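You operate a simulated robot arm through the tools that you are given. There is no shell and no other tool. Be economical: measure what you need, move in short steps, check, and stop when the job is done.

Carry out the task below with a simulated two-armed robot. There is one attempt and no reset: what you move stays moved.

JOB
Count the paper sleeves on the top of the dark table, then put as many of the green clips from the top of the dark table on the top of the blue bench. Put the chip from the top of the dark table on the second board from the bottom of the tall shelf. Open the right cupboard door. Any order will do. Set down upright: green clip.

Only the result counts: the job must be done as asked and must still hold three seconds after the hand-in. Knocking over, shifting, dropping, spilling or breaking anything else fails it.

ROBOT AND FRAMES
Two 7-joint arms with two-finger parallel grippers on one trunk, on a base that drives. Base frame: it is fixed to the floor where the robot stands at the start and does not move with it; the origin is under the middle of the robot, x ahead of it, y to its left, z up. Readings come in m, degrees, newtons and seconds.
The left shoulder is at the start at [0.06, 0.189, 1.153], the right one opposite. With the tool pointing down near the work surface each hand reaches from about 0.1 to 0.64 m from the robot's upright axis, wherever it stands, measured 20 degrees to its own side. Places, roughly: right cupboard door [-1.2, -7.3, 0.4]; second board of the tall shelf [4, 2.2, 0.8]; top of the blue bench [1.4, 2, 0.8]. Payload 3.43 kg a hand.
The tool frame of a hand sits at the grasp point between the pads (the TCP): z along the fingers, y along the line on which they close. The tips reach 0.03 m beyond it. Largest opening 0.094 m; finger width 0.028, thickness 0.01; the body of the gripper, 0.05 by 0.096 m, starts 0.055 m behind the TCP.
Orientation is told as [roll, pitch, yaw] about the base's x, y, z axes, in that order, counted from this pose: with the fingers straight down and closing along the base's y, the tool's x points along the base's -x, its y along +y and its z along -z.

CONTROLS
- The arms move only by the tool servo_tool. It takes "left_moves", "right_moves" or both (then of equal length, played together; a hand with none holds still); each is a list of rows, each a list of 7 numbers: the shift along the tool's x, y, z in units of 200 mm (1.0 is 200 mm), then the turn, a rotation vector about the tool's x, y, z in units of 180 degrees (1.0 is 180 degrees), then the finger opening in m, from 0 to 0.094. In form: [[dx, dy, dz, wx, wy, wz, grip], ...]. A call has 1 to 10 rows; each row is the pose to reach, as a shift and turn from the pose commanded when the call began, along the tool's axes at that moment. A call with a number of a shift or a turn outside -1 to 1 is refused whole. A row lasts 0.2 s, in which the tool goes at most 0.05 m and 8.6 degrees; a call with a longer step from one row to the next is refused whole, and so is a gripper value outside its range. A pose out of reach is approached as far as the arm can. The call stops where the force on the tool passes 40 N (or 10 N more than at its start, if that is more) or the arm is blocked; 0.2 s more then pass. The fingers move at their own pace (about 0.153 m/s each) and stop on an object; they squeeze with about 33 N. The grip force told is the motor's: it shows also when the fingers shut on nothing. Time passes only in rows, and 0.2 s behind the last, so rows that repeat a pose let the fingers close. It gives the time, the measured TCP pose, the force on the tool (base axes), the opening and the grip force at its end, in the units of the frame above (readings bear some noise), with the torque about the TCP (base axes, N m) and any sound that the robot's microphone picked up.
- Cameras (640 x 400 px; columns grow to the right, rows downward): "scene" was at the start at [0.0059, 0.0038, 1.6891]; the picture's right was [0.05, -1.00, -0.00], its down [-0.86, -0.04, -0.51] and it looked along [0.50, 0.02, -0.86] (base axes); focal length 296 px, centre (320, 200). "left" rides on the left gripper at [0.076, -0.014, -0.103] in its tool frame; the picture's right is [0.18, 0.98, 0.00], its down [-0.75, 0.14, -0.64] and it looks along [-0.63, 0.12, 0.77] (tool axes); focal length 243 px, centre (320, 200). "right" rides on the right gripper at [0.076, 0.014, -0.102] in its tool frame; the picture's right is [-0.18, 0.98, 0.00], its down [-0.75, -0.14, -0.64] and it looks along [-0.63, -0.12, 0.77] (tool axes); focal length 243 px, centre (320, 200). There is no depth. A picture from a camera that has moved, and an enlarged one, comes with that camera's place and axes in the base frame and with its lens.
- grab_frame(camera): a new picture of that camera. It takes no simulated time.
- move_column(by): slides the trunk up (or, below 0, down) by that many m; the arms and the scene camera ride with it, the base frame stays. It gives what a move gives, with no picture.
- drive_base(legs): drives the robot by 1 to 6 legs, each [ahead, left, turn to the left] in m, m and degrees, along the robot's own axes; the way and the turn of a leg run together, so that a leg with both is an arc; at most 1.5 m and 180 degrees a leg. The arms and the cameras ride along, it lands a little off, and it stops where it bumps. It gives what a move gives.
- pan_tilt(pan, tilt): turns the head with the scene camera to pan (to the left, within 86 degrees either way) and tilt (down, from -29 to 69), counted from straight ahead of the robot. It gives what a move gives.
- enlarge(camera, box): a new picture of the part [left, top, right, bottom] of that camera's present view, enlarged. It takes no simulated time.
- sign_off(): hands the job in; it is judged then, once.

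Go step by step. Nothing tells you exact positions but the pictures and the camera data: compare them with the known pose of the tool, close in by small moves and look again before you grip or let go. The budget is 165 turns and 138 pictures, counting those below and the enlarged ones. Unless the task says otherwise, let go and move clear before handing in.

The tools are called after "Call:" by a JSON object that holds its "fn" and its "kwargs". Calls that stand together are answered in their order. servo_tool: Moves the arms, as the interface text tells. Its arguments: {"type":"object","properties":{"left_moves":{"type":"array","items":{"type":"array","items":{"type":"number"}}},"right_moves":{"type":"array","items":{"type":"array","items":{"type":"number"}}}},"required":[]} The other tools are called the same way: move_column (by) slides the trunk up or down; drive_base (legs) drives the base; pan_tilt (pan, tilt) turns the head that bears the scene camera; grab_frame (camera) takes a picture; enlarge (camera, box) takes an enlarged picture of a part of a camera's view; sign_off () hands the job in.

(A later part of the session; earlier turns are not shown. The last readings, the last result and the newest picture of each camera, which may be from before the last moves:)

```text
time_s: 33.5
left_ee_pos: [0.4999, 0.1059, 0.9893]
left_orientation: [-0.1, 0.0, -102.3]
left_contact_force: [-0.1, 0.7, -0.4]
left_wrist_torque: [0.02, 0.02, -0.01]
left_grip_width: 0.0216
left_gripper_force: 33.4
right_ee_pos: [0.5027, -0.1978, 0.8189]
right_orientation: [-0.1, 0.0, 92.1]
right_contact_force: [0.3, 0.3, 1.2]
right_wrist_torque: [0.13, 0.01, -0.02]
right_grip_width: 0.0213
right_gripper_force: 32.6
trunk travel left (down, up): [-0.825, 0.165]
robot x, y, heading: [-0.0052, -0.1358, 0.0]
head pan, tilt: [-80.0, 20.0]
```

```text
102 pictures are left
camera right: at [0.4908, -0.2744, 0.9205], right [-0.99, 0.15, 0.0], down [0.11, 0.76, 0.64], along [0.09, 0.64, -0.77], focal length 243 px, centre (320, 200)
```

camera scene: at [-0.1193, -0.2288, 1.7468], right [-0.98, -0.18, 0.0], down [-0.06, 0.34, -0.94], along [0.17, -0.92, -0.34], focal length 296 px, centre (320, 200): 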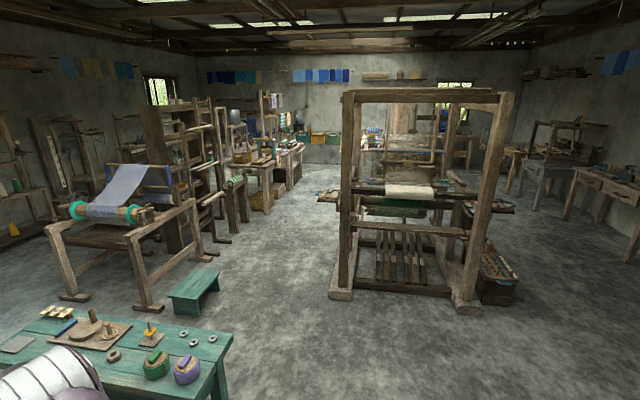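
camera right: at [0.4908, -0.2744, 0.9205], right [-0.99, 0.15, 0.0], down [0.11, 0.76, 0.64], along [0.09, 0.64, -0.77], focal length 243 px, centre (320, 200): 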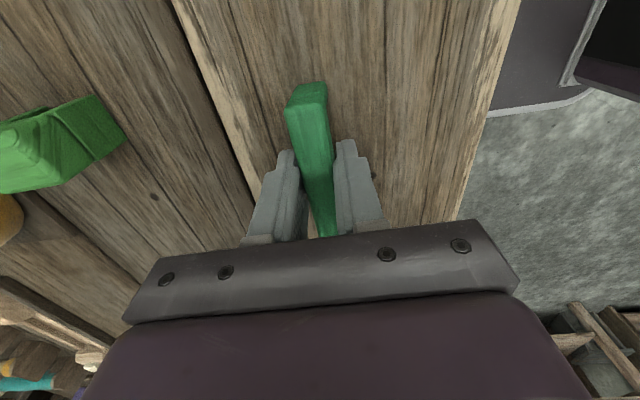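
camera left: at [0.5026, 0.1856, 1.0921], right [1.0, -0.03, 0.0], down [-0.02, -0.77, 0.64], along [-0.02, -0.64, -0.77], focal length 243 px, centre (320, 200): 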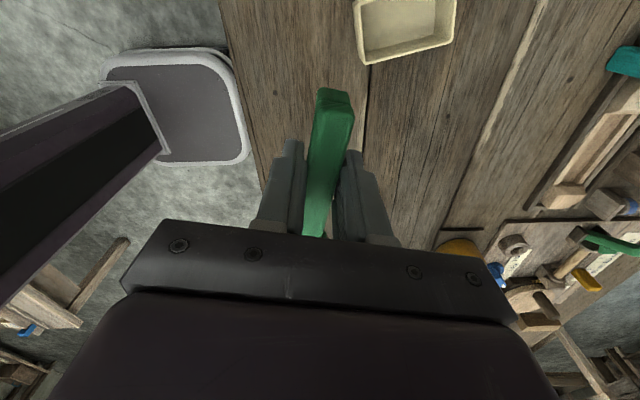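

Both clips are held. Lift the right one and pull both hands in for driving.

Call:
{"fn": "servo_tool", "kwargs": {"left_moves": [[0, 0, 0, 0, 0, 0, 0], [0, 0, 0, 0, 0, 0, 0], [0, 0, 0, 0, 0, 0, 0], [0, -0.1, 0, 0, 0, 0, 0], [0, -0.2, 0, 0, 0, 0, 0], [0, -0.3, 0, 0, 0, 0, 0], [0, -0.4, 0, 0, 0, 0, 0], [0, -0.5, 0, 0, 0, 0, 0], [0, -0.6, 0, 0, 0, 0, 0], [0, -0.6, 0, 0, 0, 0, 0]], "right_moves": [[0, 0, -0.1, 0, 0, 0, 0], [0, 0, -0.2, 0, 0, 0, 0], [0, 0, -0.3, 0, 0, 0, 0], [0, 0, -0.4, 0, 0, 0, 0], [0, 0.1, -0.5, 0, 0, 0, 0], [0, 0.2, -0.6, 0, 0, 0, 0], [0, 0.3, -0.7, 0, 0, 0, 0], [0.1, 0.4, -0.8, 0, 0, 0, 0], [0.2, 0.5, -0.9, 0, 0, 0, 0], [0.3, 0.6, -0.95, 0, 0, 0, 0]]}}

Call:
{"fn": "drive_base", "kwargs": {"legs": [[-0.3, 0, 0], [0, 1.15, 0]]}}

Call:
{"fn": "pan_tilt", "kwargs": {"pan": 75, "tilt": 30}}

Call:
{"fn": "grab_frame", "kwargs": {"camera": "scene"}}

```text
time_s: 35.7
left_ee_pos: [0.3831, 0.1315, 0.9899]
left_orientation: [0.0, 0.1, -102.3]
left_contact_force: [-0.3, -0.1, -0.9]
left_wrist_torque: [-0.01, 0.01, 0.01]
left_grip_width: 0.0213
left_gripper_force: 33.1
right_ee_pos: [0.3826, -0.2624, 1.0097]
right_orientation: [0.0, 0.0, 92.2]
right_contact_force: [0.2, 0.2, 0.1]
right_wrist_torque: [0.04, 0.0, 0.01]
right_grip_width: 0.0214
right_gripper_force: 33.2
trunk travel left (down, up): [-0.825, 0.165]
robot x, y, heading: [-0.0071, -0.1364, 0.1]
head pan, tilt: [-80.0, 20.0]
```

```text
time_s: 43.2
left_ee_pos: [0.0753, 1.2776, 0.9902]
left_orientation: [0.0, 0.0, -101.8]
left_contact_force: [0.0, 0.8, 0.1]
left_wrist_torque: [0.01, 0.03, 0.02]
left_grip_width: 0.0211
left_gripper_force: 32.9
right_ee_pos: [0.0798, 0.8842, 1.0103]
right_orientation: [-0.1, 0.0, 92.6]
right_contact_force: [-0.6, -0.6, -0.4]
right_wrist_torque: [0.0, 0.0, 0.0]
right_grip_width: 0.0212
right_gripper_force: 33.3
trunk travel left (down, up): [-0.825, 0.165]
robot x, y, heading: [-0.3125, 1.005, 0.7]
head pan, tilt: [-80.0, 20.0]
```

```text
time_s: 45.6
left_ee_pos: [0.0749, 1.2776, 0.9898]
left_orientation: [0.0, 0.0, -101.8]
left_contact_force: [1.0, 0.6, -0.3]
left_wrist_torque: [0.02, 0.01, -0.02]
left_grip_width: 0.0213
left_gripper_force: 32.7
right_ee_pos: [0.0789, 0.8852, 1.0101]
right_orientation: [0.0, 0.0, 92.7]
right_contact_force: [-0.3, -0.2, -0.3]
right_wrist_torque: [0.01, -0.01, -0.03]
right_grip_width: 0.0213
right_gripper_force: 33.3
trunk travel left (down, up): [-0.825, 0.165]
robot x, y, heading: [-0.3126, 1.0075, 0.4]
head pan, tilt: [75.0, 30.0]
```

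```text
101 pictures are left
camera scene: at [-0.3503, 1.0933, 1.7308], right [0.97, -0.25, 0.0], down [-0.12, -0.48, -0.87], along [0.22, 0.84, -0.5], focal length 296 px, centre (320, 200)
```

scene: 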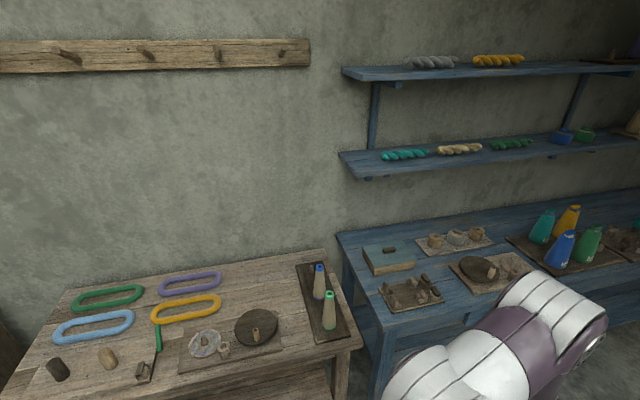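

The bench's left end is crowded; I need a better view of its free area further along. I'll look toward the middle of the bench.

Call:
{"fn": "pan_tilt", "kwargs": {"pan": 35, "tilt": 25}}

Call:
{"fn": "grab_frame", "kwargs": {"camera": "scene"}}

```text
time_s: 46.7
left_ee_pos: [0.0755, 1.2765, 0.9893]
left_orientation: [0.0, 0.0, -101.8]
left_contact_force: [0.4, 0.4, -0.7]
left_wrist_torque: [0.01, 0.01, -0.02]
left_grip_width: 0.0213
left_gripper_force: 32.8
right_ee_pos: [0.0777, 0.8843, 1.0096]
right_orientation: [0.0, 0.0, 92.6]
right_contact_force: [1.2, 0.4, -0.1]
right_wrist_torque: [-0.02, 0.01, -0.02]
right_grip_width: 0.0213
right_gripper_force: 33.1
trunk travel left (down, up): [-0.825, 0.165]
robot x, y, heading: [-0.312, 1.0081, 0.6]
head pan, tilt: [35.0, 25.0]
```

```text
100 pictures are left
camera scene: at [-0.298, 1.0594, 1.7387], right [0.58, -0.81, 0.0], down [-0.34, -0.25, -0.91], along [0.74, 0.53, -0.42], focal length 296 px, centre (320, 200)
```

scene: 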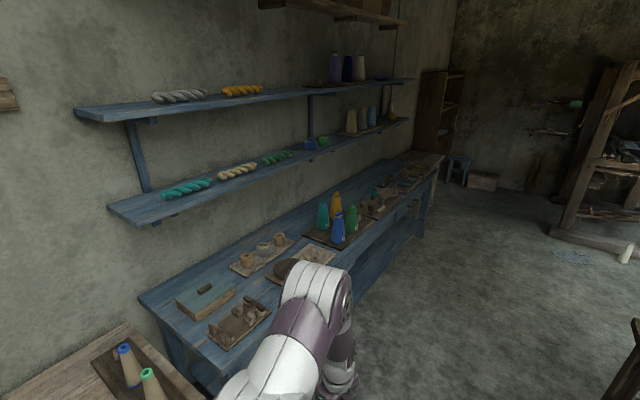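

The bench has trays with possible gaps at the front. I'll turn to face the bench for a proper look down at it.

Call:
{"fn": "drive_base", "kwargs": {"legs": [[0, -0.08, 0], [0, 0, 89.5]]}}

Call:
{"fn": "pan_tilt", "kwargs": {"pan": -45, "tilt": 25}}

Call:
{"fn": "grab_frame", "kwargs": {"camera": "scene"}}

```text
time_s: 51.5
left_ee_pos: [-0.5826, 1.3122, 0.9893]
left_orientation: [0.0, 0.0, -11.8]
left_contact_force: [0.2, -0.1, -1.1]
left_wrist_torque: [0.01, 0.0, 0.01]
left_grip_width: 0.0209
left_gripper_force: 32.9
right_ee_pos: [-0.1896, 1.3169, 1.0104]
right_orientation: [0.0, 0.0, -177.4]
right_contact_force: [0.3, 0.4, 0.1]
right_wrist_torque: [-0.01, 0.0, 0.02]
right_grip_width: 0.0214
right_gripper_force: 32.8
trunk travel left (down, up): [-0.825, 0.165]
robot x, y, heading: [-0.3127, 0.9283, 90.4]
head pan, tilt: [35.0, 25.0]
```

```text
time_s: 53.1
left_ee_pos: [-0.5818, 1.313, 0.9903]
left_orientation: [0.0, 0.0, -11.8]
left_contact_force: [0.5, 0.3, 1.2]
left_wrist_torque: [0.02, -0.01, 0.01]
left_grip_width: 0.0213
left_gripper_force: 32.5
right_ee_pos: [-0.1889, 1.3163, 1.0091]
right_orientation: [0.1, -0.1, -177.4]
right_contact_force: [-0.4, 0.2, -0.6]
right_wrist_torque: [-0.01, 0.01, 0.01]
right_grip_width: 0.0211
right_gripper_force: 32.7
trunk travel left (down, up): [-0.825, 0.165]
robot x, y, heading: [-0.3103, 0.9246, 90.8]
head pan, tilt: [-45.0, 25.0]
```

```text
99 pictures are left
camera scene: at [-0.2472, 0.9327, 1.7387], right [0.72, -0.7, 0.0], down [-0.3, -0.3, -0.91], along [0.63, 0.65, -0.42], focal length 296 px, centre (320, 200)
```

scene: 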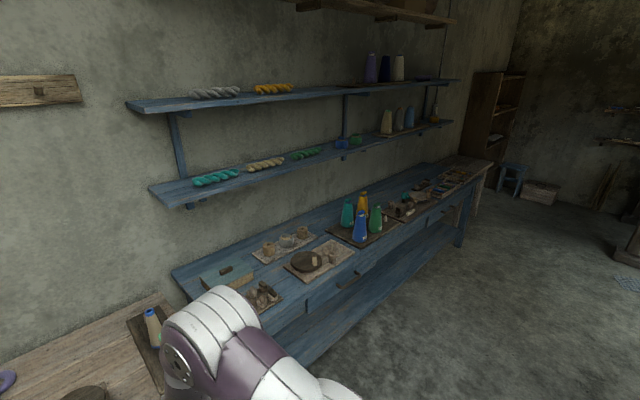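

Call:
{"fn": "enlarge", "kwargs": {"camera": "scene", "box": [170, 150, 490, 350]}}

Call:
{"fn": "enlarge", "kwargs": {"camera": "scene", "box": [330, 160, 490, 260]}}

```text
2.00 times, centred on (330, 250) of scene
camera zoom: at [-0.2472, 0.9327, 1.7387], right [0.72, -0.7, 0.0], down [-0.3, -0.3, -0.91], along [0.63, 0.65, -0.42], focal length 592 px, centre (300, 100)
```

zoom: 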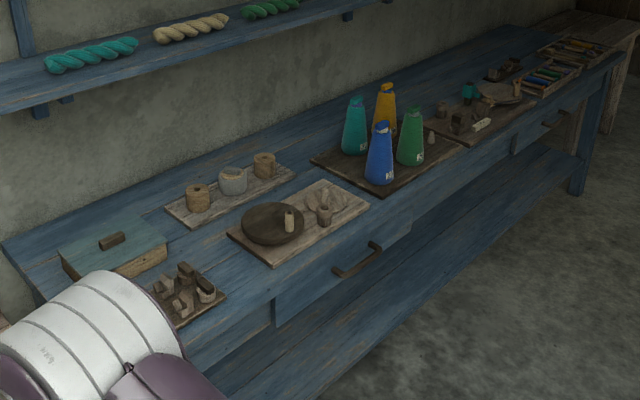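

```text
4.00 times, centred on (410, 210) of scene
camera zoom: at [-0.2472, 0.9327, 1.7387], right [0.72, -0.7, 0.0], down [-0.3, -0.3, -0.91], along [0.63, 0.65, -0.42], focal length 1185 px, centre (-40, 160)
```

zoom: 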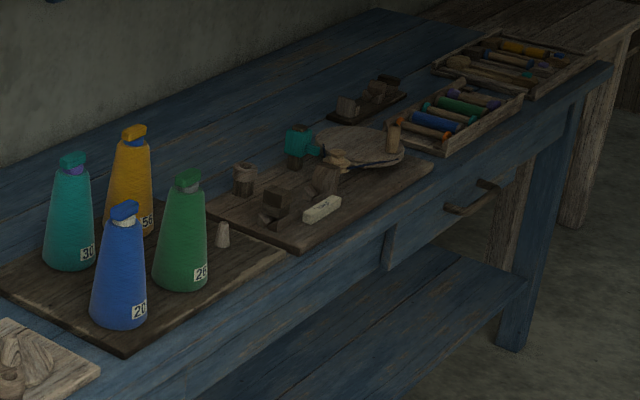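

There's a free gap on the bench between the small tray and the plate tray (around x 0.32–0.46, y 1.7–1.95). I'll drive to face it.

Call:
{"fn": "drive_base", "kwargs": {"legs": [[0.15, 0, -0.5], [0, -0.76, 0]]}}

Call:
{"fn": "pan_tilt", "kwargs": {"pan": 0, "tilt": 45}}

Call:
{"fn": "grab_frame", "kwargs": {"camera": "scene"}}

Call:
{"fn": "grab_frame", "kwargs": {"camera": "left"}}

```text
time_s: 58.1
left_ee_pos: [0.175, 1.466, 0.9898]
left_orientation: [0.0, 0.0, -12.5]
left_contact_force: [0.2, -0.6, -0.2]
left_wrist_torque: [-0.01, 0.01, -0.04]
left_grip_width: 0.0211
left_gripper_force: 33.1
right_ee_pos: [0.568, 1.4657, 1.0103]
right_orientation: [0.0, 0.0, -178.0]
right_contact_force: [1.0, -0.6, 0.0]
right_wrist_torque: [-0.02, -0.03, 0.0]
right_grip_width: 0.021
right_gripper_force: 32.9
trunk travel left (down, up): [-0.825, 0.165]
robot x, y, heading: [0.4456, 1.075, 90.0]
head pan, tilt: [-45.0, 25.0]
```

```text
time_s: 59.2
left_ee_pos: [0.1745, 1.4665, 0.9892]
left_orientation: [-0.1, -0.1, -12.4]
left_contact_force: [-0.4, 0.8, -0.4]
left_wrist_torque: [-0.01, 0.02, 0.02]
left_grip_width: 0.0214
left_gripper_force: 33.6
right_ee_pos: [0.5672, 1.465, 1.0105]
right_orientation: [0.0, 0.1, -178.0]
right_contact_force: [0.5, -0.6, -0.7]
right_wrist_torque: [0.02, 0.03, 0.02]
right_grip_width: 0.0212
right_gripper_force: 32.8
trunk travel left (down, up): [-0.825, 0.165]
robot x, y, heading: [0.4427, 1.0745, 90.0]
head pan, tilt: [0.0, 45.0]
```

```text
96 pictures are left
camera scene: at [0.4414, 1.099, 1.7082], right [1.0, 0.0, 0.0], down [0.0, -0.71, -0.71], along [0.0, 0.71, -0.71], focal length 296 px, centre (320, 200)
```

scene: 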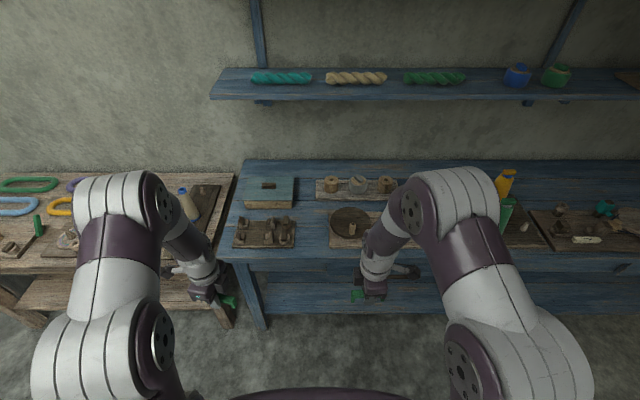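

```text
95 pictures are left
camera left: at [0.0972, 1.4701, 1.093], right [0.03, 1.0, 0.0], down [0.77, -0.02, 0.64], along [0.64, -0.02, -0.77], focal length 243 px, centre (320, 200)
```

left: 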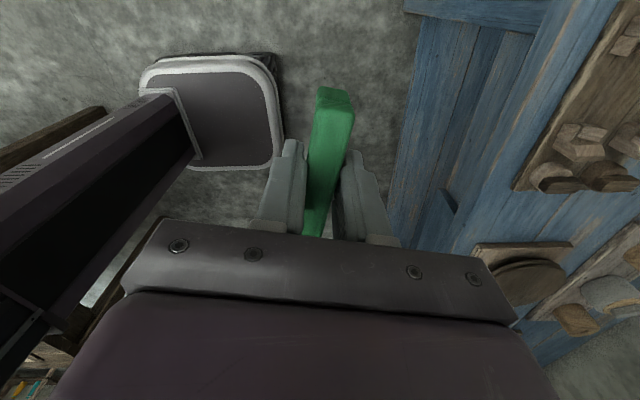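

The gap measures about x 0.35–0.48, y 1.75–2.0. I'll move in so the left hand can set its clip at about [0.416, 1.90].

Call:
{"fn": "drive_base", "kwargs": {"legs": [[0, -0.1, 0], [0.27, 0, 0]]}}

Call:
{"fn": "grab_frame", "kwargs": {"camera": "scene"}}

Call:
{"fn": "grab_frame", "kwargs": {"camera": "left"}}

```text
time_s: 61.9
left_ee_pos: [0.2754, 1.7351, 0.9905]
left_orientation: [0.1, -0.1, -12.5]
left_contact_force: [1.0, 0.0, -0.2]
left_wrist_torque: [0.01, -0.02, -0.01]
left_grip_width: 0.0214
left_gripper_force: 33.0
right_ee_pos: [0.6681, 1.7348, 1.0102]
right_orientation: [0.0, 0.1, -178.1]
right_contact_force: [0.0, 0.4, 0.8]
right_wrist_torque: [0.0, 0.02, -0.02]
right_grip_width: 0.0216
right_gripper_force: 32.8
trunk travel left (down, up): [-0.825, 0.165]
robot x, y, heading: [0.542, 1.3486, 90.0]
head pan, tilt: [0.0, 45.0]
```

```text
94 pictures are left
camera scene: at [0.541, 1.3676, 1.7082], right [1.0, 0.0, 0.0], down [0.0, -0.71, -0.71], along [0.0, 0.71, -0.71], focal length 296 px, centre (320, 200)
```

scene: 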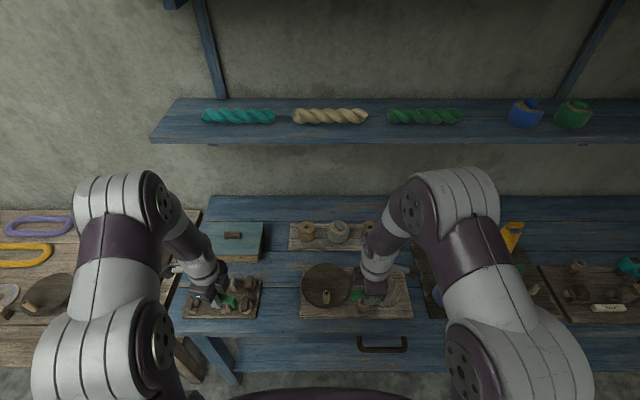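

```text
93 pictures are left
camera left: at [0.1977, 1.7398, 1.0933], right [0.03, 1.0, 0.0], down [0.77, -0.03, 0.64], along [0.64, -0.02, -0.77], focal length 243 px, centre (320, 200)
```

left: 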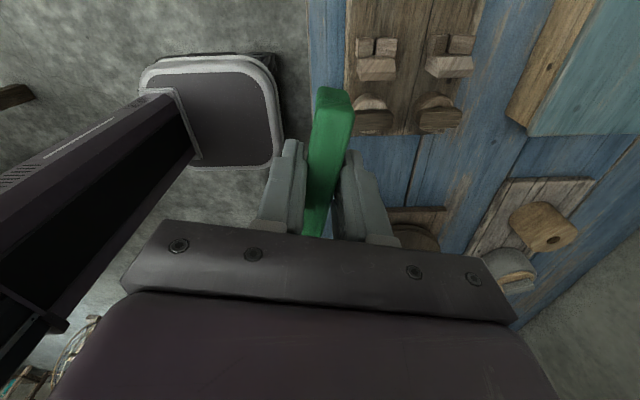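

Moving the left clip over the gap, aligned with the bench edge.

Call:
{"fn": "servo_tool", "kwargs": {"left_moves": [[-0.092, 0.19, 0, 0, 0, -0.014, 0], [-0.182, 0.38, 0, 0, 0, -0.028, 0], [-0.273, 0.57, 0, 0, 0, -0.042, 0], [-0.365, 0.76, 0, 0, 0, -0.056, 0], [-0.456, 0.946, 0, 0, 0, -0.0694, 0], [-0.456, 0.946, 0.2, 0, 0, -0.0694, 0], [-0.456, 0.946, 0.4, 0, 0, -0.0694, 0], [-0.456, 0.946, 0.5, 0, 0, -0.0694, 0]]}}

Call:
{"fn": "grab_frame", "kwargs": {"camera": "left"}}

Call:
{"fn": "enlarge", "kwargs": {"camera": "scene", "box": [160, 180, 420, 350]}}

```text
time_s: 63.7
left_ee_pos: [0.4066, 1.9017, 0.8892]
left_orientation: [0.2, 0.0, -0.2]
left_contact_force: [-0.5, -0.9, -0.8]
left_wrist_torque: [0.0, -0.03, -0.03]
left_grip_width: 0.0215
left_gripper_force: 33.1
right_ee_pos: [0.6688, 1.7352, 1.0106]
right_orientation: [0.1, 0.0, -178.1]
right_contact_force: [-0.5, 0.5, -1.2]
right_wrist_torque: [-0.02, -0.02, -0.01]
right_grip_width: 0.0213
right_gripper_force: 33.1
trunk travel left (down, up): [-0.825, 0.165]
robot x, y, heading: [0.5409, 1.3484, 89.8]
head pan, tilt: [0.0, 45.0]
```

```text
92 pictures are left
camera left: at [0.3297, 1.8888, 0.9933], right [-0.18, 0.98, 0.0], down [0.75, 0.14, 0.64], along [0.63, 0.12, -0.77], focal length 243 px, centre (320, 200)
```

left: 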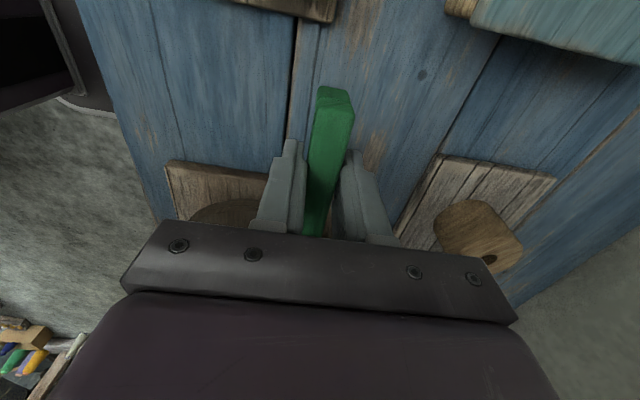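

```text
2.35 times, centred on (290, 265) of scene
camera zoom: at [0.5414, 1.3692, 1.7082], right [1.0, 0.0, 0.0], down [0.0, -0.71, -0.71], along [0.0, 0.71, -0.71], focal length 697 px, centre (391, 47)
```

zoom: 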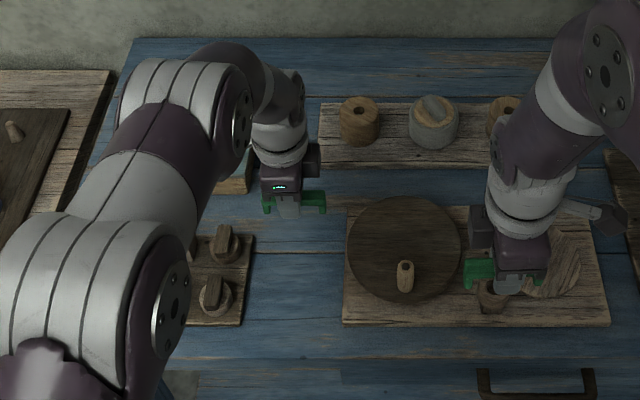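

The clip hovers clear over the gap with margins on both sides. Lowering gradually to detect contact.

Call:
{"fn": "servo_tool", "kwargs": {"left_moves": [[0, 0, 0.1, 0, 0, 0, 0], [0, 0, 0.2, 0, 0, 0, 0], [0, 0, 0.25, 0, 0, 0, 0], [0, 0, 0.275, 0, 0, 0, 0], [0, 0, 0.3, 0, 0, 0, 0]]}}

Call:
{"fn": "enlarge", "kwargs": {"camera": "left", "box": [220, 60, 420, 240]}}

```text
time_s: 64.9
left_ee_pos: [0.406, 1.9004, 0.8283]
left_orientation: [-0.1, 0.1, 0.1]
left_contact_force: [-0.1, -0.2, -0.6]
left_wrist_torque: [-0.03, -0.02, -0.01]
left_grip_width: 0.0214
left_gripper_force: 33.0
right_ee_pos: [0.6689, 1.7357, 1.0086]
right_orientation: [0.0, 0.0, -178.1]
right_contact_force: [0.0, 0.3, 0.2]
right_wrist_torque: [-0.02, 0.01, -0.02]
right_grip_width: 0.0213
right_gripper_force: 33.3
trunk travel left (down, up): [-0.825, 0.165]
robot x, y, heading: [0.5398, 1.3472, 89.9]
head pan, tilt: [0.0, 45.0]
```

```text
2.22 times, centred on (320, 150) of left
camera zoom: at [0.3291, 1.8883, 0.9327], right [-0.18, 0.98, 0.0], down [0.75, 0.14, 0.64], along [0.63, 0.12, -0.77], focal length 539 px, centre (320, 311)
```

zoom: 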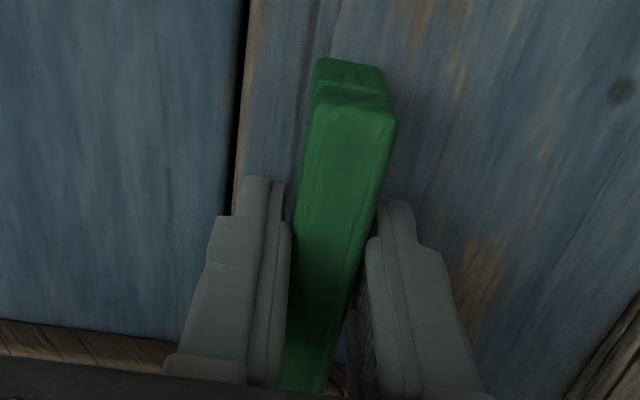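

Almost down. Continuing in 3 mm steps until contact.

Call:
{"fn": "servo_tool", "kwargs": {"left_moves": [[0, 0, 0.012, 0, 0, 0, 0], [0, 0, 0.024, 0, 0, 0, 0], [0, 0, 0.036, 0, 0, 0, 0], [0, 0, 0.042, 0, 0, 0, 0]]}}

```text
time_s: 65.9
left_ee_pos: [0.4058, 1.9007, 0.8221]
left_orientation: [0.0, 0.0, -0.1]
left_contact_force: [0.3, 0.2, -0.2]
left_wrist_torque: [0.01, -0.01, 0.0]
left_grip_width: 0.0212
left_gripper_force: 32.7
right_ee_pos: [0.668, 1.7353, 1.0109]
right_orientation: [0.0, -0.1, -178.1]
right_contact_force: [-0.1, -0.7, -0.3]
right_wrist_torque: [-0.03, 0.02, -0.02]
right_grip_width: 0.0215
right_gripper_force: 32.9
trunk travel left (down, up): [-0.825, 0.165]
robot x, y, heading: [0.5442, 1.3488, 89.8]
head pan, tilt: [0.0, 45.0]
```

Call:
{"fn": "servo_tool", "kwargs": {"left_moves": [[0, 0, 0.012, 0, 0, 0, 0], [0, 0, 0.024, 0, 0, 0, 0], [0, 0, 0.036, 0, 0, 0, 0]]}}

```text
time_s: 66.7
left_ee_pos: [0.4066, 1.9001, 0.8181]
left_orientation: [0.6, 0.0, 0.0]
left_contact_force: [-2.3, 0.5, 27.4]
left_wrist_torque: [0.0, 0.01, 0.0]
left_grip_width: 0.0215
left_gripper_force: 32.8
right_ee_pos: [0.6682, 1.7311, 1.0113]
right_orientation: [0.0, 0.1, -178.1]
right_contact_force: [0.1, -0.5, -0.3]
right_wrist_torque: [0.01, -0.01, 0.01]
right_grip_width: 0.0211
right_gripper_force: 32.8
trunk travel left (down, up): [-0.825, 0.165]
robot x, y, heading: [0.5436, 1.3455, 89.9]
head pan, tilt: [0.0, 45.0]
```

Contact at TCP z 0.818. Relieve, open and rise.

Call:
{"fn": "servo_tool", "kwargs": {"left_moves": [[0, 0, -0.012, 0, 0, 0, 0], [0, 0, -0.012, 0, 0, 0, 0.05], [0, 0, -0.012, 0, 0, 0, 0.05], [0, 0, -0.1, 0, 0, 0, 0.05], [0, 0, -0.3, 0, 0, 0, 0.05], [0, 0, -0.5, 0, 0, 0, 0.05], [0, 0, -0.7, 0, 0, 0, 0.05], [0, 0, -0.9, 0, 0, 0, 0.05]]}}

Call:
{"fn": "grab_frame", "kwargs": {"camera": "left"}}

```text
time_s: 68.5
left_ee_pos: [0.4065, 1.9004, 0.9943]
left_orientation: [0.0, 0.1, 0.0]
left_contact_force: [0.5, -0.5, 0.2]
left_wrist_torque: [0.0, -0.02, -0.02]
left_grip_width: 0.0499
left_gripper_force: 0.1
right_ee_pos: [0.6681, 1.7342, 1.0104]
right_orientation: [0.0, 0.0, -178.1]
right_contact_force: [-0.6, -0.3, 0.2]
right_wrist_torque: [0.01, 0.0, 0.02]
right_grip_width: 0.0215
right_gripper_force: 33.1
trunk travel left (down, up): [-0.825, 0.165]
robot x, y, heading: [0.5399, 1.345, 89.9]
head pan, tilt: [0.0, 45.0]
```

```text
89 pictures are left
camera left: at [0.3299, 1.8879, 1.0983], right [-0.18, 0.98, 0.0], down [0.75, 0.14, 0.64], along [0.63, 0.12, -0.77], focal length 243 px, centre (320, 200)
```

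left: 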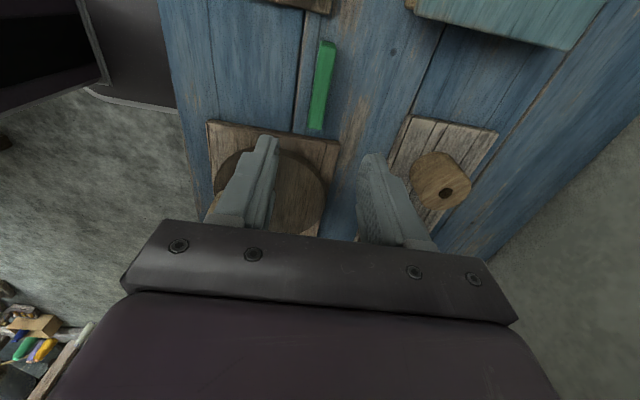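

Clip A stands upright on the bench. Retract the left hand and shift the robot left so the right hand can set clip B at about [0.405, 1.80].

Call:
{"fn": "servo_tool", "kwargs": {"left_moves": [[0, -0.2, -0.05, 0, 0, 0, 0.05], [0.1, -0.4, -0.1, 0, 0, 0, 0.05], [0.2, -0.6, -0.15, 0, 0, 0, 0.05], [0.35, -0.75, -0.2, 0, 0, 0, 0.05], [0.5, -0.85, -0.25, 0, 0, 0, 0.05]]}}

Call:
{"fn": "drive_base", "kwargs": {"legs": [[0, 0.25, 0]]}}

Call:
{"fn": "grab_frame", "kwargs": {"camera": "right"}}

Call:
{"fn": "grab_frame", "kwargs": {"camera": "scene"}}

```text
time_s: 69.7
left_ee_pos: [0.3066, 1.7296, 1.0444]
left_orientation: [0.0, 0.0, -0.1]
left_contact_force: [-0.2, -0.6, 0.3]
left_wrist_torque: [0.02, -0.01, -0.01]
left_grip_width: 0.0498
left_gripper_force: 0.1
right_ee_pos: [0.6685, 1.7336, 1.0103]
right_orientation: [0.1, -0.1, -178.1]
right_contact_force: [-0.6, -0.8, -0.3]
right_wrist_torque: [0.02, -0.02, 0.01]
right_grip_width: 0.0214
right_gripper_force: 32.9
trunk travel left (down, up): [-0.825, 0.165]
robot x, y, heading: [0.5419, 1.3456, 89.8]
head pan, tilt: [0.0, 45.0]
```

```text
time_s: 71.5
left_ee_pos: [0.0561, 1.731, 1.0449]
left_orientation: [0.0, 0.0, 0.0]
left_contact_force: [-0.8, -1.1, 0.1]
left_wrist_torque: [-0.02, -0.01, 0.01]
left_grip_width: 0.0499
left_gripper_force: 0.1
right_ee_pos: [0.4193, 1.7356, 1.0095]
right_orientation: [0.1, 0.0, -178.0]
right_contact_force: [-0.5, 0.2, -0.3]
right_wrist_torque: [0.02, 0.01, 0.0]
right_grip_width: 0.021
right_gripper_force: 33.7
trunk travel left (down, up): [-0.825, 0.165]
robot x, y, heading: [0.29, 1.3515, 90.0]
head pan, tilt: [0.0, 45.0]
```

```text
88 pictures are left
camera right: at [0.4951, 1.724, 1.1111], right [-0.15, -0.99, 0.0], down [-0.76, 0.12, 0.64], along [-0.64, 0.1, -0.77], focal length 243 px, centre (320, 200)
```

right: 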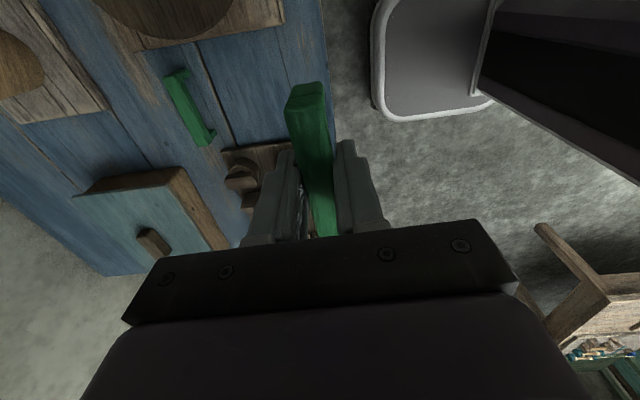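

```text
87 pictures are left
camera scene: at [0.2916, 1.369, 1.7081], right [1.0, 0.0, 0.0], down [0.0, -0.71, -0.71], along [0.0, 0.71, -0.71], focal length 296 px, centre (320, 200)
```

scene: 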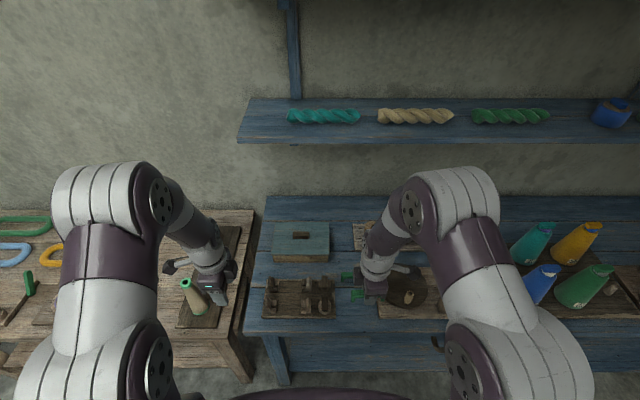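

Now lower clip B at [0.406, 1.805], in front of clip A.

Call:
{"fn": "servo_tool", "kwargs": {"right_moves": [[-0.02, -0.12, 0, 0, 0, 0.004, 0], [-0.04, -0.24, 0, 0, 0, 0.008, 0], [-0.055, -0.35, 0, 0, 0, 0.011, 0], [-0.055, -0.35, 0.2, 0, 0, 0.011, 0], [-0.055, -0.35, 0.4, 0, 0, 0.011, 0], [-0.055, -0.35, 0.6, 0, 0, 0.011, 0]]}}

Call:
{"fn": "grab_frame", "kwargs": {"camera": "right"}}

```text
time_s: 72.9
left_ee_pos: [0.0543, 1.7323, 1.0445]
left_orientation: [0.0, 0.0, 0.0]
left_contact_force: [-0.9, -0.2, 0.6]
left_wrist_torque: [0.01, 0.0, 0.02]
left_grip_width: 0.0498
left_gripper_force: 0.1
right_ee_pos: [0.4032, 1.8056, 0.8894]
right_orientation: [0.1, 0.1, 180.0]
right_contact_force: [0.2, -0.1, 1.0]
right_wrist_torque: [-0.02, -0.01, -0.04]
right_grip_width: 0.021
right_gripper_force: 32.8
trunk travel left (down, up): [-0.825, 0.165]
robot x, y, heading: [0.2924, 1.3443, 90.0]
head pan, tilt: [0.0, 45.0]
```

```text
86 pictures are left
camera right: at [0.4802, 1.7915, 0.9913], right [-0.18, -0.98, 0.0], down [-0.75, 0.14, 0.64], along [-0.63, 0.12, -0.77], focal length 243 px, centre (320, 200)
```

right: 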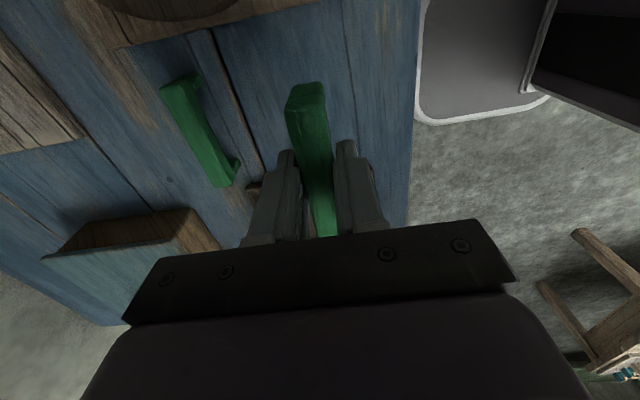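

Positions look clear. Lower to contact.

Call:
{"fn": "servo_tool", "kwargs": {"right_moves": [[0.012, 0, 0.12, 0, 0, 0, 0], [0.012, 0, 0.24, 0, 0, 0, 0], [0.012, 0, 0.3, 0, 0, 0, 0], [0.012, 0, 0.33, 0, 0, 0, 0], [0.012, 0, 0.345, 0, 0, 0, 0], [0.012, 0, 0.357, 0, 0, 0, 0], [0.012, 0, 0.367, 0, 0, 0, 0]]}}

```text
time_s: 74.5
left_ee_pos: [0.0554, 1.7299, 1.0462]
left_orientation: [0.1, 0.0, 0.1]
left_contact_force: [0.5, -0.7, 0.2]
left_wrist_torque: [0.01, 0.01, -0.02]
left_grip_width: 0.0499
left_gripper_force: 0.0
right_ee_pos: [0.4063, 1.8061, 0.8177]
right_orientation: [-0.1, -0.1, 180.0]
right_contact_force: [1.6, -2.3, 19.3]
right_wrist_torque: [-0.01, 0.4, -0.01]
right_grip_width: 0.0211
right_gripper_force: 32.3
trunk travel left (down, up): [-0.825, 0.165]
robot x, y, heading: [0.2947, 1.3474, 89.6]
head pan, tilt: [0.0, 45.0]
```

Call:
{"fn": "servo_tool", "kwargs": {"right_moves": [[0, 0, -0.01, 0, 0, 0, 0], [0, 0, -0.01, 0, 0, 0, 0.045], [0, 0, -0.01, 0, 0, 0, 0.045], [0, 0, -0.1, 0, 0, 0, 0.045], [0, 0, -0.3, 0, 0, 0, 0.045], [0, 0, -0.5, 0, 0, 0, 0.045], [0, 0, -0.7, 0, 0, 0, 0.045], [0, 0.1, -0.9, 0, 0, 0, 0.045], [0, 0.3, -0.95, 0, 0, 0, 0.045]]}}

Call:
{"fn": "grab_frame", "kwargs": {"camera": "right"}}

```text
time_s: 76.5
left_ee_pos: [0.0552, 1.731, 1.0444]
left_orientation: [0.1, -0.1, -0.1]
left_contact_force: [-0.3, 0.2, 0.4]
left_wrist_torque: [-0.01, -0.02, 0.0]
left_grip_width: 0.0503
left_gripper_force: 0.2
right_ee_pos: [0.4049, 1.7432, 1.0079]
right_orientation: [0.0, 0.1, 180.0]
right_contact_force: [0.3, 0.7, -0.5]
right_wrist_torque: [0.04, -0.03, -0.01]
right_grip_width: 0.0454
right_gripper_force: 0.0
trunk travel left (down, up): [-0.825, 0.165]
robot x, y, heading: [0.2945, 1.3435, 90.1]
head pan, tilt: [0.0, 45.0]
```

```text
85 pictures are left
camera right: at [0.482, 1.7297, 1.1094], right [-0.18, -0.98, 0.0], down [-0.75, 0.14, 0.64], along [-0.63, 0.12, -0.77], focal length 243 px, centre (320, 200)
```

right: 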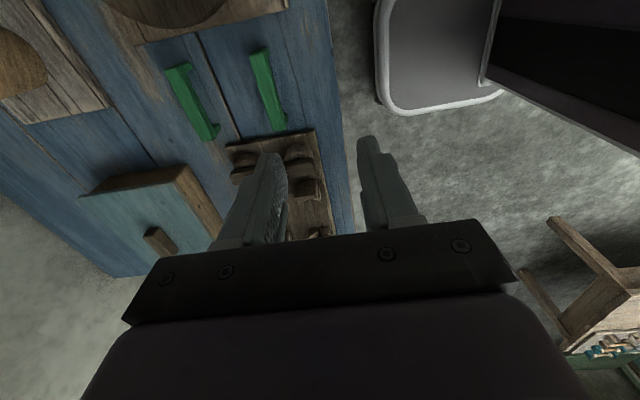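

Call:
{"fn": "enlarge", "kwargs": {"camera": "right", "box": [140, 30, 340, 155]}}

```text
3.20 times, centred on (240, 92) of right
camera zoom: at [0.482, 1.7297, 1.1094], right [-0.18, -0.98, 0.0], down [-0.75, 0.14, 0.64], along [-0.63, 0.12, -0.77], focal length 776 px, centre (576, 544)
```

zoom: 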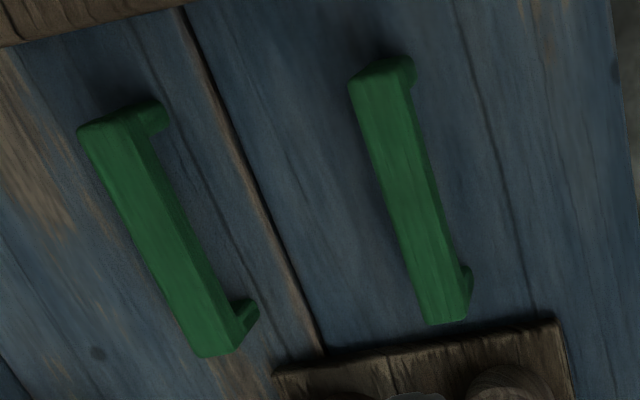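

Both clips stand upright on the bench. Pull the hands in, and return to the dark table for the chip.

Call:
{"fn": "servo_tool", "kwargs": {"left_moves": [[0, -0.15, 0, 0, 0, 0, 0.09], [0, -0.3, 0, 0, 0, 0, 0.09], [0, -0.45, 0, 0, 0, 0, 0.09]], "right_moves": [[0, 0.15, 0, 0, 0, 0, 0.09], [0, 0.3, 0, 0, 0, 0, 0.09], [0, 0.45, 0, 0, 0, 0, 0.09]]}}

Call:
{"fn": "drive_base", "kwargs": {"legs": [[-0.25, 0, 0], [0, 0.6, 0], [0, 0, -90]]}}

Call:
{"fn": "drive_base", "kwargs": {"legs": [[0, -1.4, 0], [0.2, 0, 0]]}}

Call:
{"fn": "pan_tilt", "kwargs": {"pan": 0, "tilt": 40}}

Call:
{"fn": "grab_frame", "kwargs": {"camera": "scene"}}

```text
time_s: 77.3
left_ee_pos: [0.0547, 1.6426, 1.0438]
left_orientation: [0.2, 0.0, 0.0]
left_contact_force: [0.1, -0.1, -0.5]
left_wrist_torque: [-0.01, 0.0, -0.01]
left_grip_width: 0.0901
left_gripper_force: 0.1
right_ee_pos: [0.4068, 1.654, 1.0066]
right_orientation: [0.0, 0.0, 180.1]
right_contact_force: [0.6, 0.3, -0.2]
right_wrist_torque: [-0.01, 0.02, -0.01]
right_grip_width: 0.0899
right_gripper_force: 0.0
trunk travel left (down, up): [-0.825, 0.165]
robot x, y, heading: [0.292, 1.3492, 89.5]
head pan, tilt: [0.0, 45.0]
```

```text
time_s: 86.0
left_ee_pos: [-0.0136, 1.332, 1.0451]
left_orientation: [0.0, 0.0, -90.0]
left_contact_force: [-0.6, 0.7, 0.3]
left_wrist_torque: [0.0, -0.04, -0.03]
left_grip_width: 0.0901
left_gripper_force: 0.0
right_ee_pos: [-0.0003, 0.9789, 1.0058]
right_orientation: [-0.1, 0.1, 89.9]
right_contact_force: [-0.1, 0.0, -0.2]
right_wrist_torque: [0.0, -0.02, 0.02]
right_grip_width: 0.0898
right_gripper_force: 0.1
trunk travel left (down, up): [-0.825, 0.165]
robot x, y, heading: [-0.3089, 1.0939, 0.1]
head pan, tilt: [0.0, 45.0]
```

```text
time_s: 94.2
left_ee_pos: [0.1946, -0.0659, 1.0449]
left_orientation: [0.1, 0.0, -88.9]
left_contact_force: [0.0, -0.2, 0.3]
left_wrist_torque: [0.0, 0.02, -0.01]
left_grip_width: 0.0898
left_gripper_force: 0.1
right_ee_pos: [0.2146, -0.4166, 1.0066]
right_orientation: [-0.1, 0.0, 91.0]
right_contact_force: [-0.1, 0.4, 0.1]
right_wrist_torque: [0.0, 0.02, -0.01]
right_grip_width: 0.0901
right_gripper_force: 0.0
trunk travel left (down, up): [-0.825, 0.165]
robot x, y, heading: [-0.0957, -0.311, 1.0]
head pan, tilt: [0.0, 45.0]
```

```text
time_s: 94.8
left_ee_pos: [0.1955, -0.0657, 1.0454]
left_orientation: [-0.1, 0.1, -88.8]
left_contact_force: [-0.1, -0.5, 0.4]
left_wrist_torque: [-0.01, 0.01, -0.02]
left_grip_width: 0.09
left_gripper_force: 0.1
right_ee_pos: [0.2162, -0.4164, 1.0065]
right_orientation: [0.1, 0.1, 91.1]
right_contact_force: [-0.9, 0.3, 0.3]
right_wrist_torque: [-0.01, 0.0, -0.03]
right_grip_width: 0.09
right_gripper_force: 0.2
trunk travel left (down, up): [-0.825, 0.165]
robot x, y, heading: [-0.0951, -0.309, 1.0]
head pan, tilt: [0.0, 40.0]
```

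```text
83 pictures are left
camera scene: at [-0.0706, -0.3068, 1.7153], right [0.02, -1.0, 0.0], down [-0.64, -0.01, -0.77], along [0.77, 0.01, -0.64], focal length 296 px, centre (320, 200)
```

scene: 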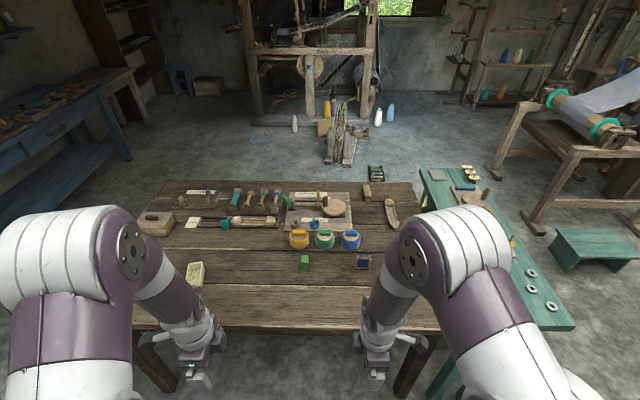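

The dark table again; looking at the tile, the wood block and the sleeve closely.

Call:
{"fn": "enlarge", "kwargs": {"camera": "scene", "box": [280, 170, 420, 280]}}

Call:
{"fn": "enlarge", "kwargs": {"camera": "scene", "box": [170, 170, 310, 290]}}

```text
3.64 times, centred on (350, 225) of scene
camera zoom: at [-0.0706, -0.3068, 1.7153], right [0.02, -1.0, 0.0], down [-0.64, -0.01, -0.77], along [0.77, 0.01, -0.64], focal length 1077 px, centre (211, 109)
```

zoom: 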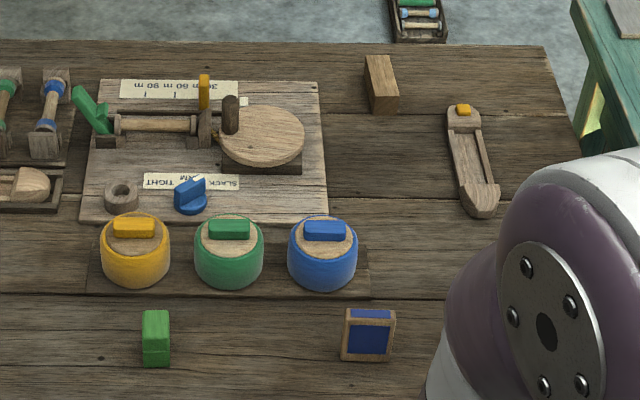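

```text
3.33 times, centred on (240, 230) of scene
camera zoom: at [-0.0706, -0.3068, 1.7153], right [0.02, -1.0, 0.0], down [-0.64, -0.01, -0.77], along [0.77, 0.01, -0.64], focal length 988 px, centre (587, 100)
```

zoom: 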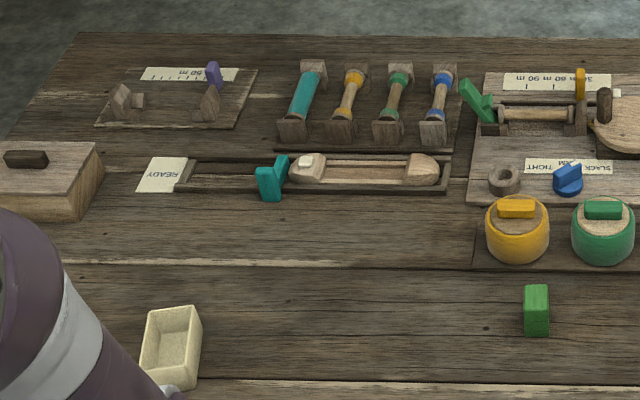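

I take the blue-panelled tile as the chip (about [0.66, -0.465]). Before grasping it, I want to see the tall shelf to decide how to hold it.

Call:
{"fn": "pan_tilt", "kwargs": {"pan": 31, "tilt": 12}}

Call:
{"fn": "enlarge", "kwargs": {"camera": "scene", "box": [240, 80, 400, 220]}}

```text
time_s: 95.8
left_ee_pos: [0.1951, -0.0653, 1.045]
left_orientation: [0.0, 0.0, -88.9]
left_contact_force: [-0.1, 0.5, -0.5]
left_wrist_torque: [0.0, 0.04, -0.02]
left_grip_width: 0.0901
left_gripper_force: 0.0
right_ee_pos: [0.2159, -0.4174, 1.0061]
right_orientation: [0.0, 0.0, 91.2]
right_contact_force: [0.5, -0.1, 0.2]
right_wrist_torque: [0.0, 0.04, -0.01]
right_grip_width: 0.09
right_gripper_force: 0.1
trunk travel left (down, up): [-0.825, 0.165]
robot x, y, heading: [-0.0939, -0.3094, 1.2]
head pan, tilt: [31.0, 12.0]
```

```text
2.86 times, centred on (320, 150) of scene
camera zoom: at [-0.0779, -0.259, 1.7598], right [0.53, -0.85, 0.0], down [-0.18, -0.11, -0.98], along [0.83, 0.52, -0.21], focal length 846 px, centre (320, 343)
```

zoom: 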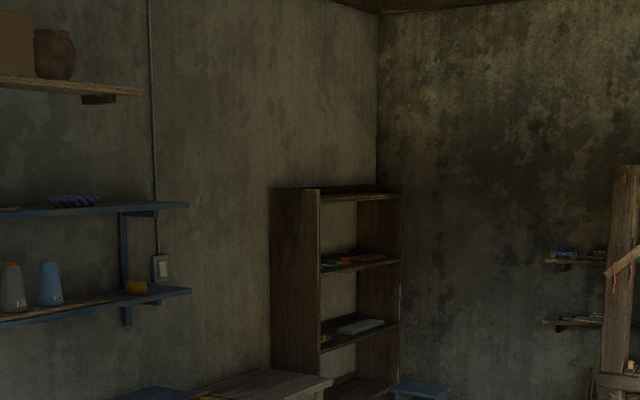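

The shelf opens toward the room with about 0.4 m between boards, so I'll hold the chip with a tilted (45°) grip that can also reach in there. First rotate the right hand back to yaw 0 and drive in a bit.

Call:
{"fn": "drive_base", "kwargs": {"legs": [[0.13, 0, -1]]}}

Call:
{"fn": "servo_tool", "kwargs": {"right_moves": [[0, 0, 0, 0, 0, 0.0477, 0.09], [0, 0, 0, 0, 0, 0.0954, 0.09], [0, 0, 0, 0, 0, 0.143, 0.09], [0, 0, 0, 0, 0, 0.1907, 0.09], [0, 0, 0, 0, 0, 0.2384, 0.09], [0, 0, 0, 0, 0, 0.286, 0.09], [0, 0, 0, 0, 0, 0.3337, 0.09], [0, 0, 0, 0, 0, 0.3814, 0.09], [0, 0, 0, 0, 0, 0.429, 0.09], [0, 0, 0, 0, 0, 0.4767, 0.09]]}}

```text
time_s: 97.1
left_ee_pos: [0.3277, -0.0694, 1.0462]
left_orientation: [-0.1, 0.0, -89.9]
left_contact_force: [0.1, -0.4, -0.5]
left_wrist_torque: [-0.01, 0.03, 0.01]
left_grip_width: 0.0898
left_gripper_force: 0.1
right_ee_pos: [0.3412, -0.4204, 1.0057]
right_orientation: [0.0, 0.0, 90.1]
right_contact_force: [-0.2, 0.5, 0.3]
right_wrist_torque: [0.03, -0.02, 0.0]
right_grip_width: 0.09
right_gripper_force: 0.1
trunk travel left (down, up): [-0.825, 0.165]
robot x, y, heading: [0.0326, -0.3068, 0.4]
head pan, tilt: [31.0, 12.0]
```

```text
time_s: 99.3
left_ee_pos: [0.328, -0.0685, 1.0465]
left_orientation: [0.1, 0.0, -89.9]
left_contact_force: [-0.5, -1.8, 0.3]
left_wrist_torque: [-0.02, 0.01, 0.01]
left_grip_width: 0.0898
left_gripper_force: 0.0
right_ee_pos: [0.3428, -0.4211, 1.0058]
right_orientation: [0.0, 0.0, 4.0]
right_contact_force: [0.3, -0.2, -0.2]
right_wrist_torque: [0.0, -0.01, 0.0]
right_grip_width: 0.0899
right_gripper_force: 0.0
trunk travel left (down, up): [-0.825, 0.165]
robot x, y, heading: [0.0347, -0.3047, -0.1]
head pan, tilt: [31.0, 12.0]
```

Call:
{"fn": "servo_tool", "kwargs": {"right_moves": [[-0.145, -0.045, 0.047, 0, -0.0417, 0.004, 0.09], [-0.29, -0.09, 0.093, 0, -0.0833, 0.008, 0.09], [-0.434, -0.135, 0.14, 0, -0.125, 0.011, 0.09], [-0.58, -0.18, 0.187, 0, -0.1667, 0.015, 0.09], [-0.724, -0.226, 0.233, 0, -0.2083, 0.019, 0.09], [-0.869, -0.271, 0.28, 0, -0.25, 0.022, 0.09]]}}

Call:
{"fn": "grab_frame", "kwargs": {"camera": "right"}}

Call:
{"fn": "pan_tilt", "kwargs": {"pan": -10, "tilt": 50}}

Call:
{"fn": "grab_frame", "kwargs": {"camera": "scene"}}

```text
time_s: 100.7
left_ee_pos: [0.3311, -0.0692, 1.0444]
left_orientation: [-0.1, 0.1, -89.9]
left_contact_force: [0.3, 0.6, 0.6]
left_wrist_torque: [0.01, 0.02, 0.0]
left_grip_width: 0.0901
left_gripper_force: 0.0
right_ee_pos: [0.5286, -0.442, 0.9549]
right_orientation: [0.4, -44.6, 0.1]
right_contact_force: [-0.2, -0.3, -0.2]
right_wrist_torque: [0.0, -0.03, -0.01]
right_grip_width: 0.0901
right_gripper_force: 0.0
right hand out of reach, approached as far as the arm can: row 4, 5, 6
trunk travel left (down, up): [-0.825, 0.165]
robot x, y, heading: [0.0384, -0.3057, 0.3]
head pan, tilt: [31.0, 12.0]
```

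```text
79 pictures are left
camera right: at [0.4021, -0.4291, 0.9727], right [0.13, 0.98, 0.13], down [0.09, -0.14, 0.99], along [0.99, -0.11, -0.1], focal length 243 px, centre (320, 200)
```

right: 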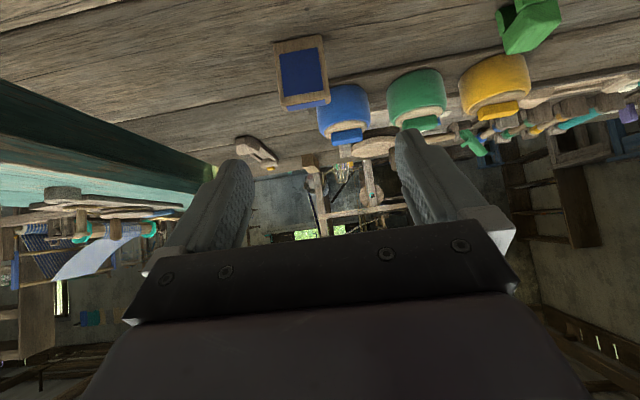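

```text
time_s: 101.8
left_ee_pos: [0.3284, -0.0687, 1.0452]
left_orientation: [0.0, 0.0, -90.0]
left_contact_force: [-0.1, -0.5, 0.8]
left_wrist_torque: [-0.03, -0.01, 0.01]
left_grip_width: 0.0903
left_gripper_force: 0.0
right_ee_pos: [0.5256, -0.4434, 0.9556]
right_orientation: [0.3, -44.5, 0.1]
right_contact_force: [0.0, 0.3, -0.1]
right_wrist_torque: [0.0, -0.02, -0.02]
right_grip_width: 0.0901
right_gripper_force: 0.0
trunk travel left (down, up): [-0.825, 0.165]
robot x, y, heading: [0.0357, -0.3061, -0.0]
head pan, tilt: [-10.0, 50.0]
```

```text
78 pictures are left
camera scene: at [0.0489, -0.3191, 1.7013], right [-0.17, -0.99, 0.0], down [-0.75, 0.13, -0.64], along [0.63, -0.11, -0.77], focal length 296 px, centre (320, 200)
```

scene: 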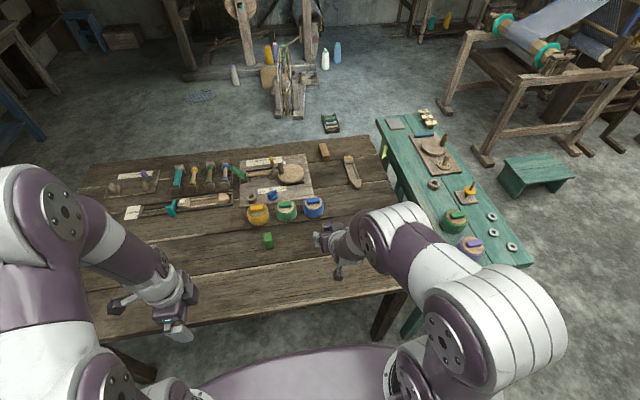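

The chip's front face is at about [0.65, -0.46, 0.805], facing me squarely. Approach along the tool axis, stopping short to check.

Call:
{"fn": "servo_tool", "kwargs": {"right_moves": [[0, -0.03, 0.2, 0, 0, 0, 0.09], [0, -0.06, 0.4, 0, 0, 0, 0.09], [0, -0.08, 0.55, 0, 0, 0, 0.09]]}}

Call:
{"fn": "grab_frame", "kwargs": {"camera": "right"}}

```text
time_s: 102.5
left_ee_pos: [0.3298, -0.0689, 1.0452]
left_orientation: [-0.1, 0.0, -89.9]
left_contact_force: [0.0, 0.6, -0.9]
left_wrist_torque: [-0.03, 0.01, -0.02]
left_grip_width: 0.09
left_gripper_force: 0.0
right_ee_pos: [0.6023, -0.4325, 0.876]
right_orientation: [2.0, -45.0, -1.7]
right_contact_force: [-0.1, 0.7, -0.4]
right_wrist_torque: [0.01, -0.01, 0.03]
right_grip_width: 0.0902
right_gripper_force: 0.1
right hand out of reach, approached as far as the arm can: row 1, 2, 3
trunk travel left (down, up): [-0.825, 0.165]
robot x, y, heading: [0.0313, -0.3055, 0.2]
head pan, tilt: [-10.0, 50.0]
```

```text
77 pictures are left
camera right: at [0.4762, -0.4192, 0.8932], right [0.13, 0.98, 0.16], down [0.08, -0.17, 0.98], along [0.99, -0.12, -0.1], focal length 243 px, centre (320, 200)
```

right: 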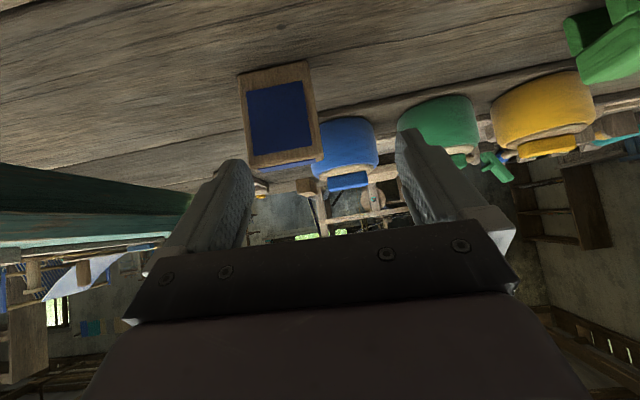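

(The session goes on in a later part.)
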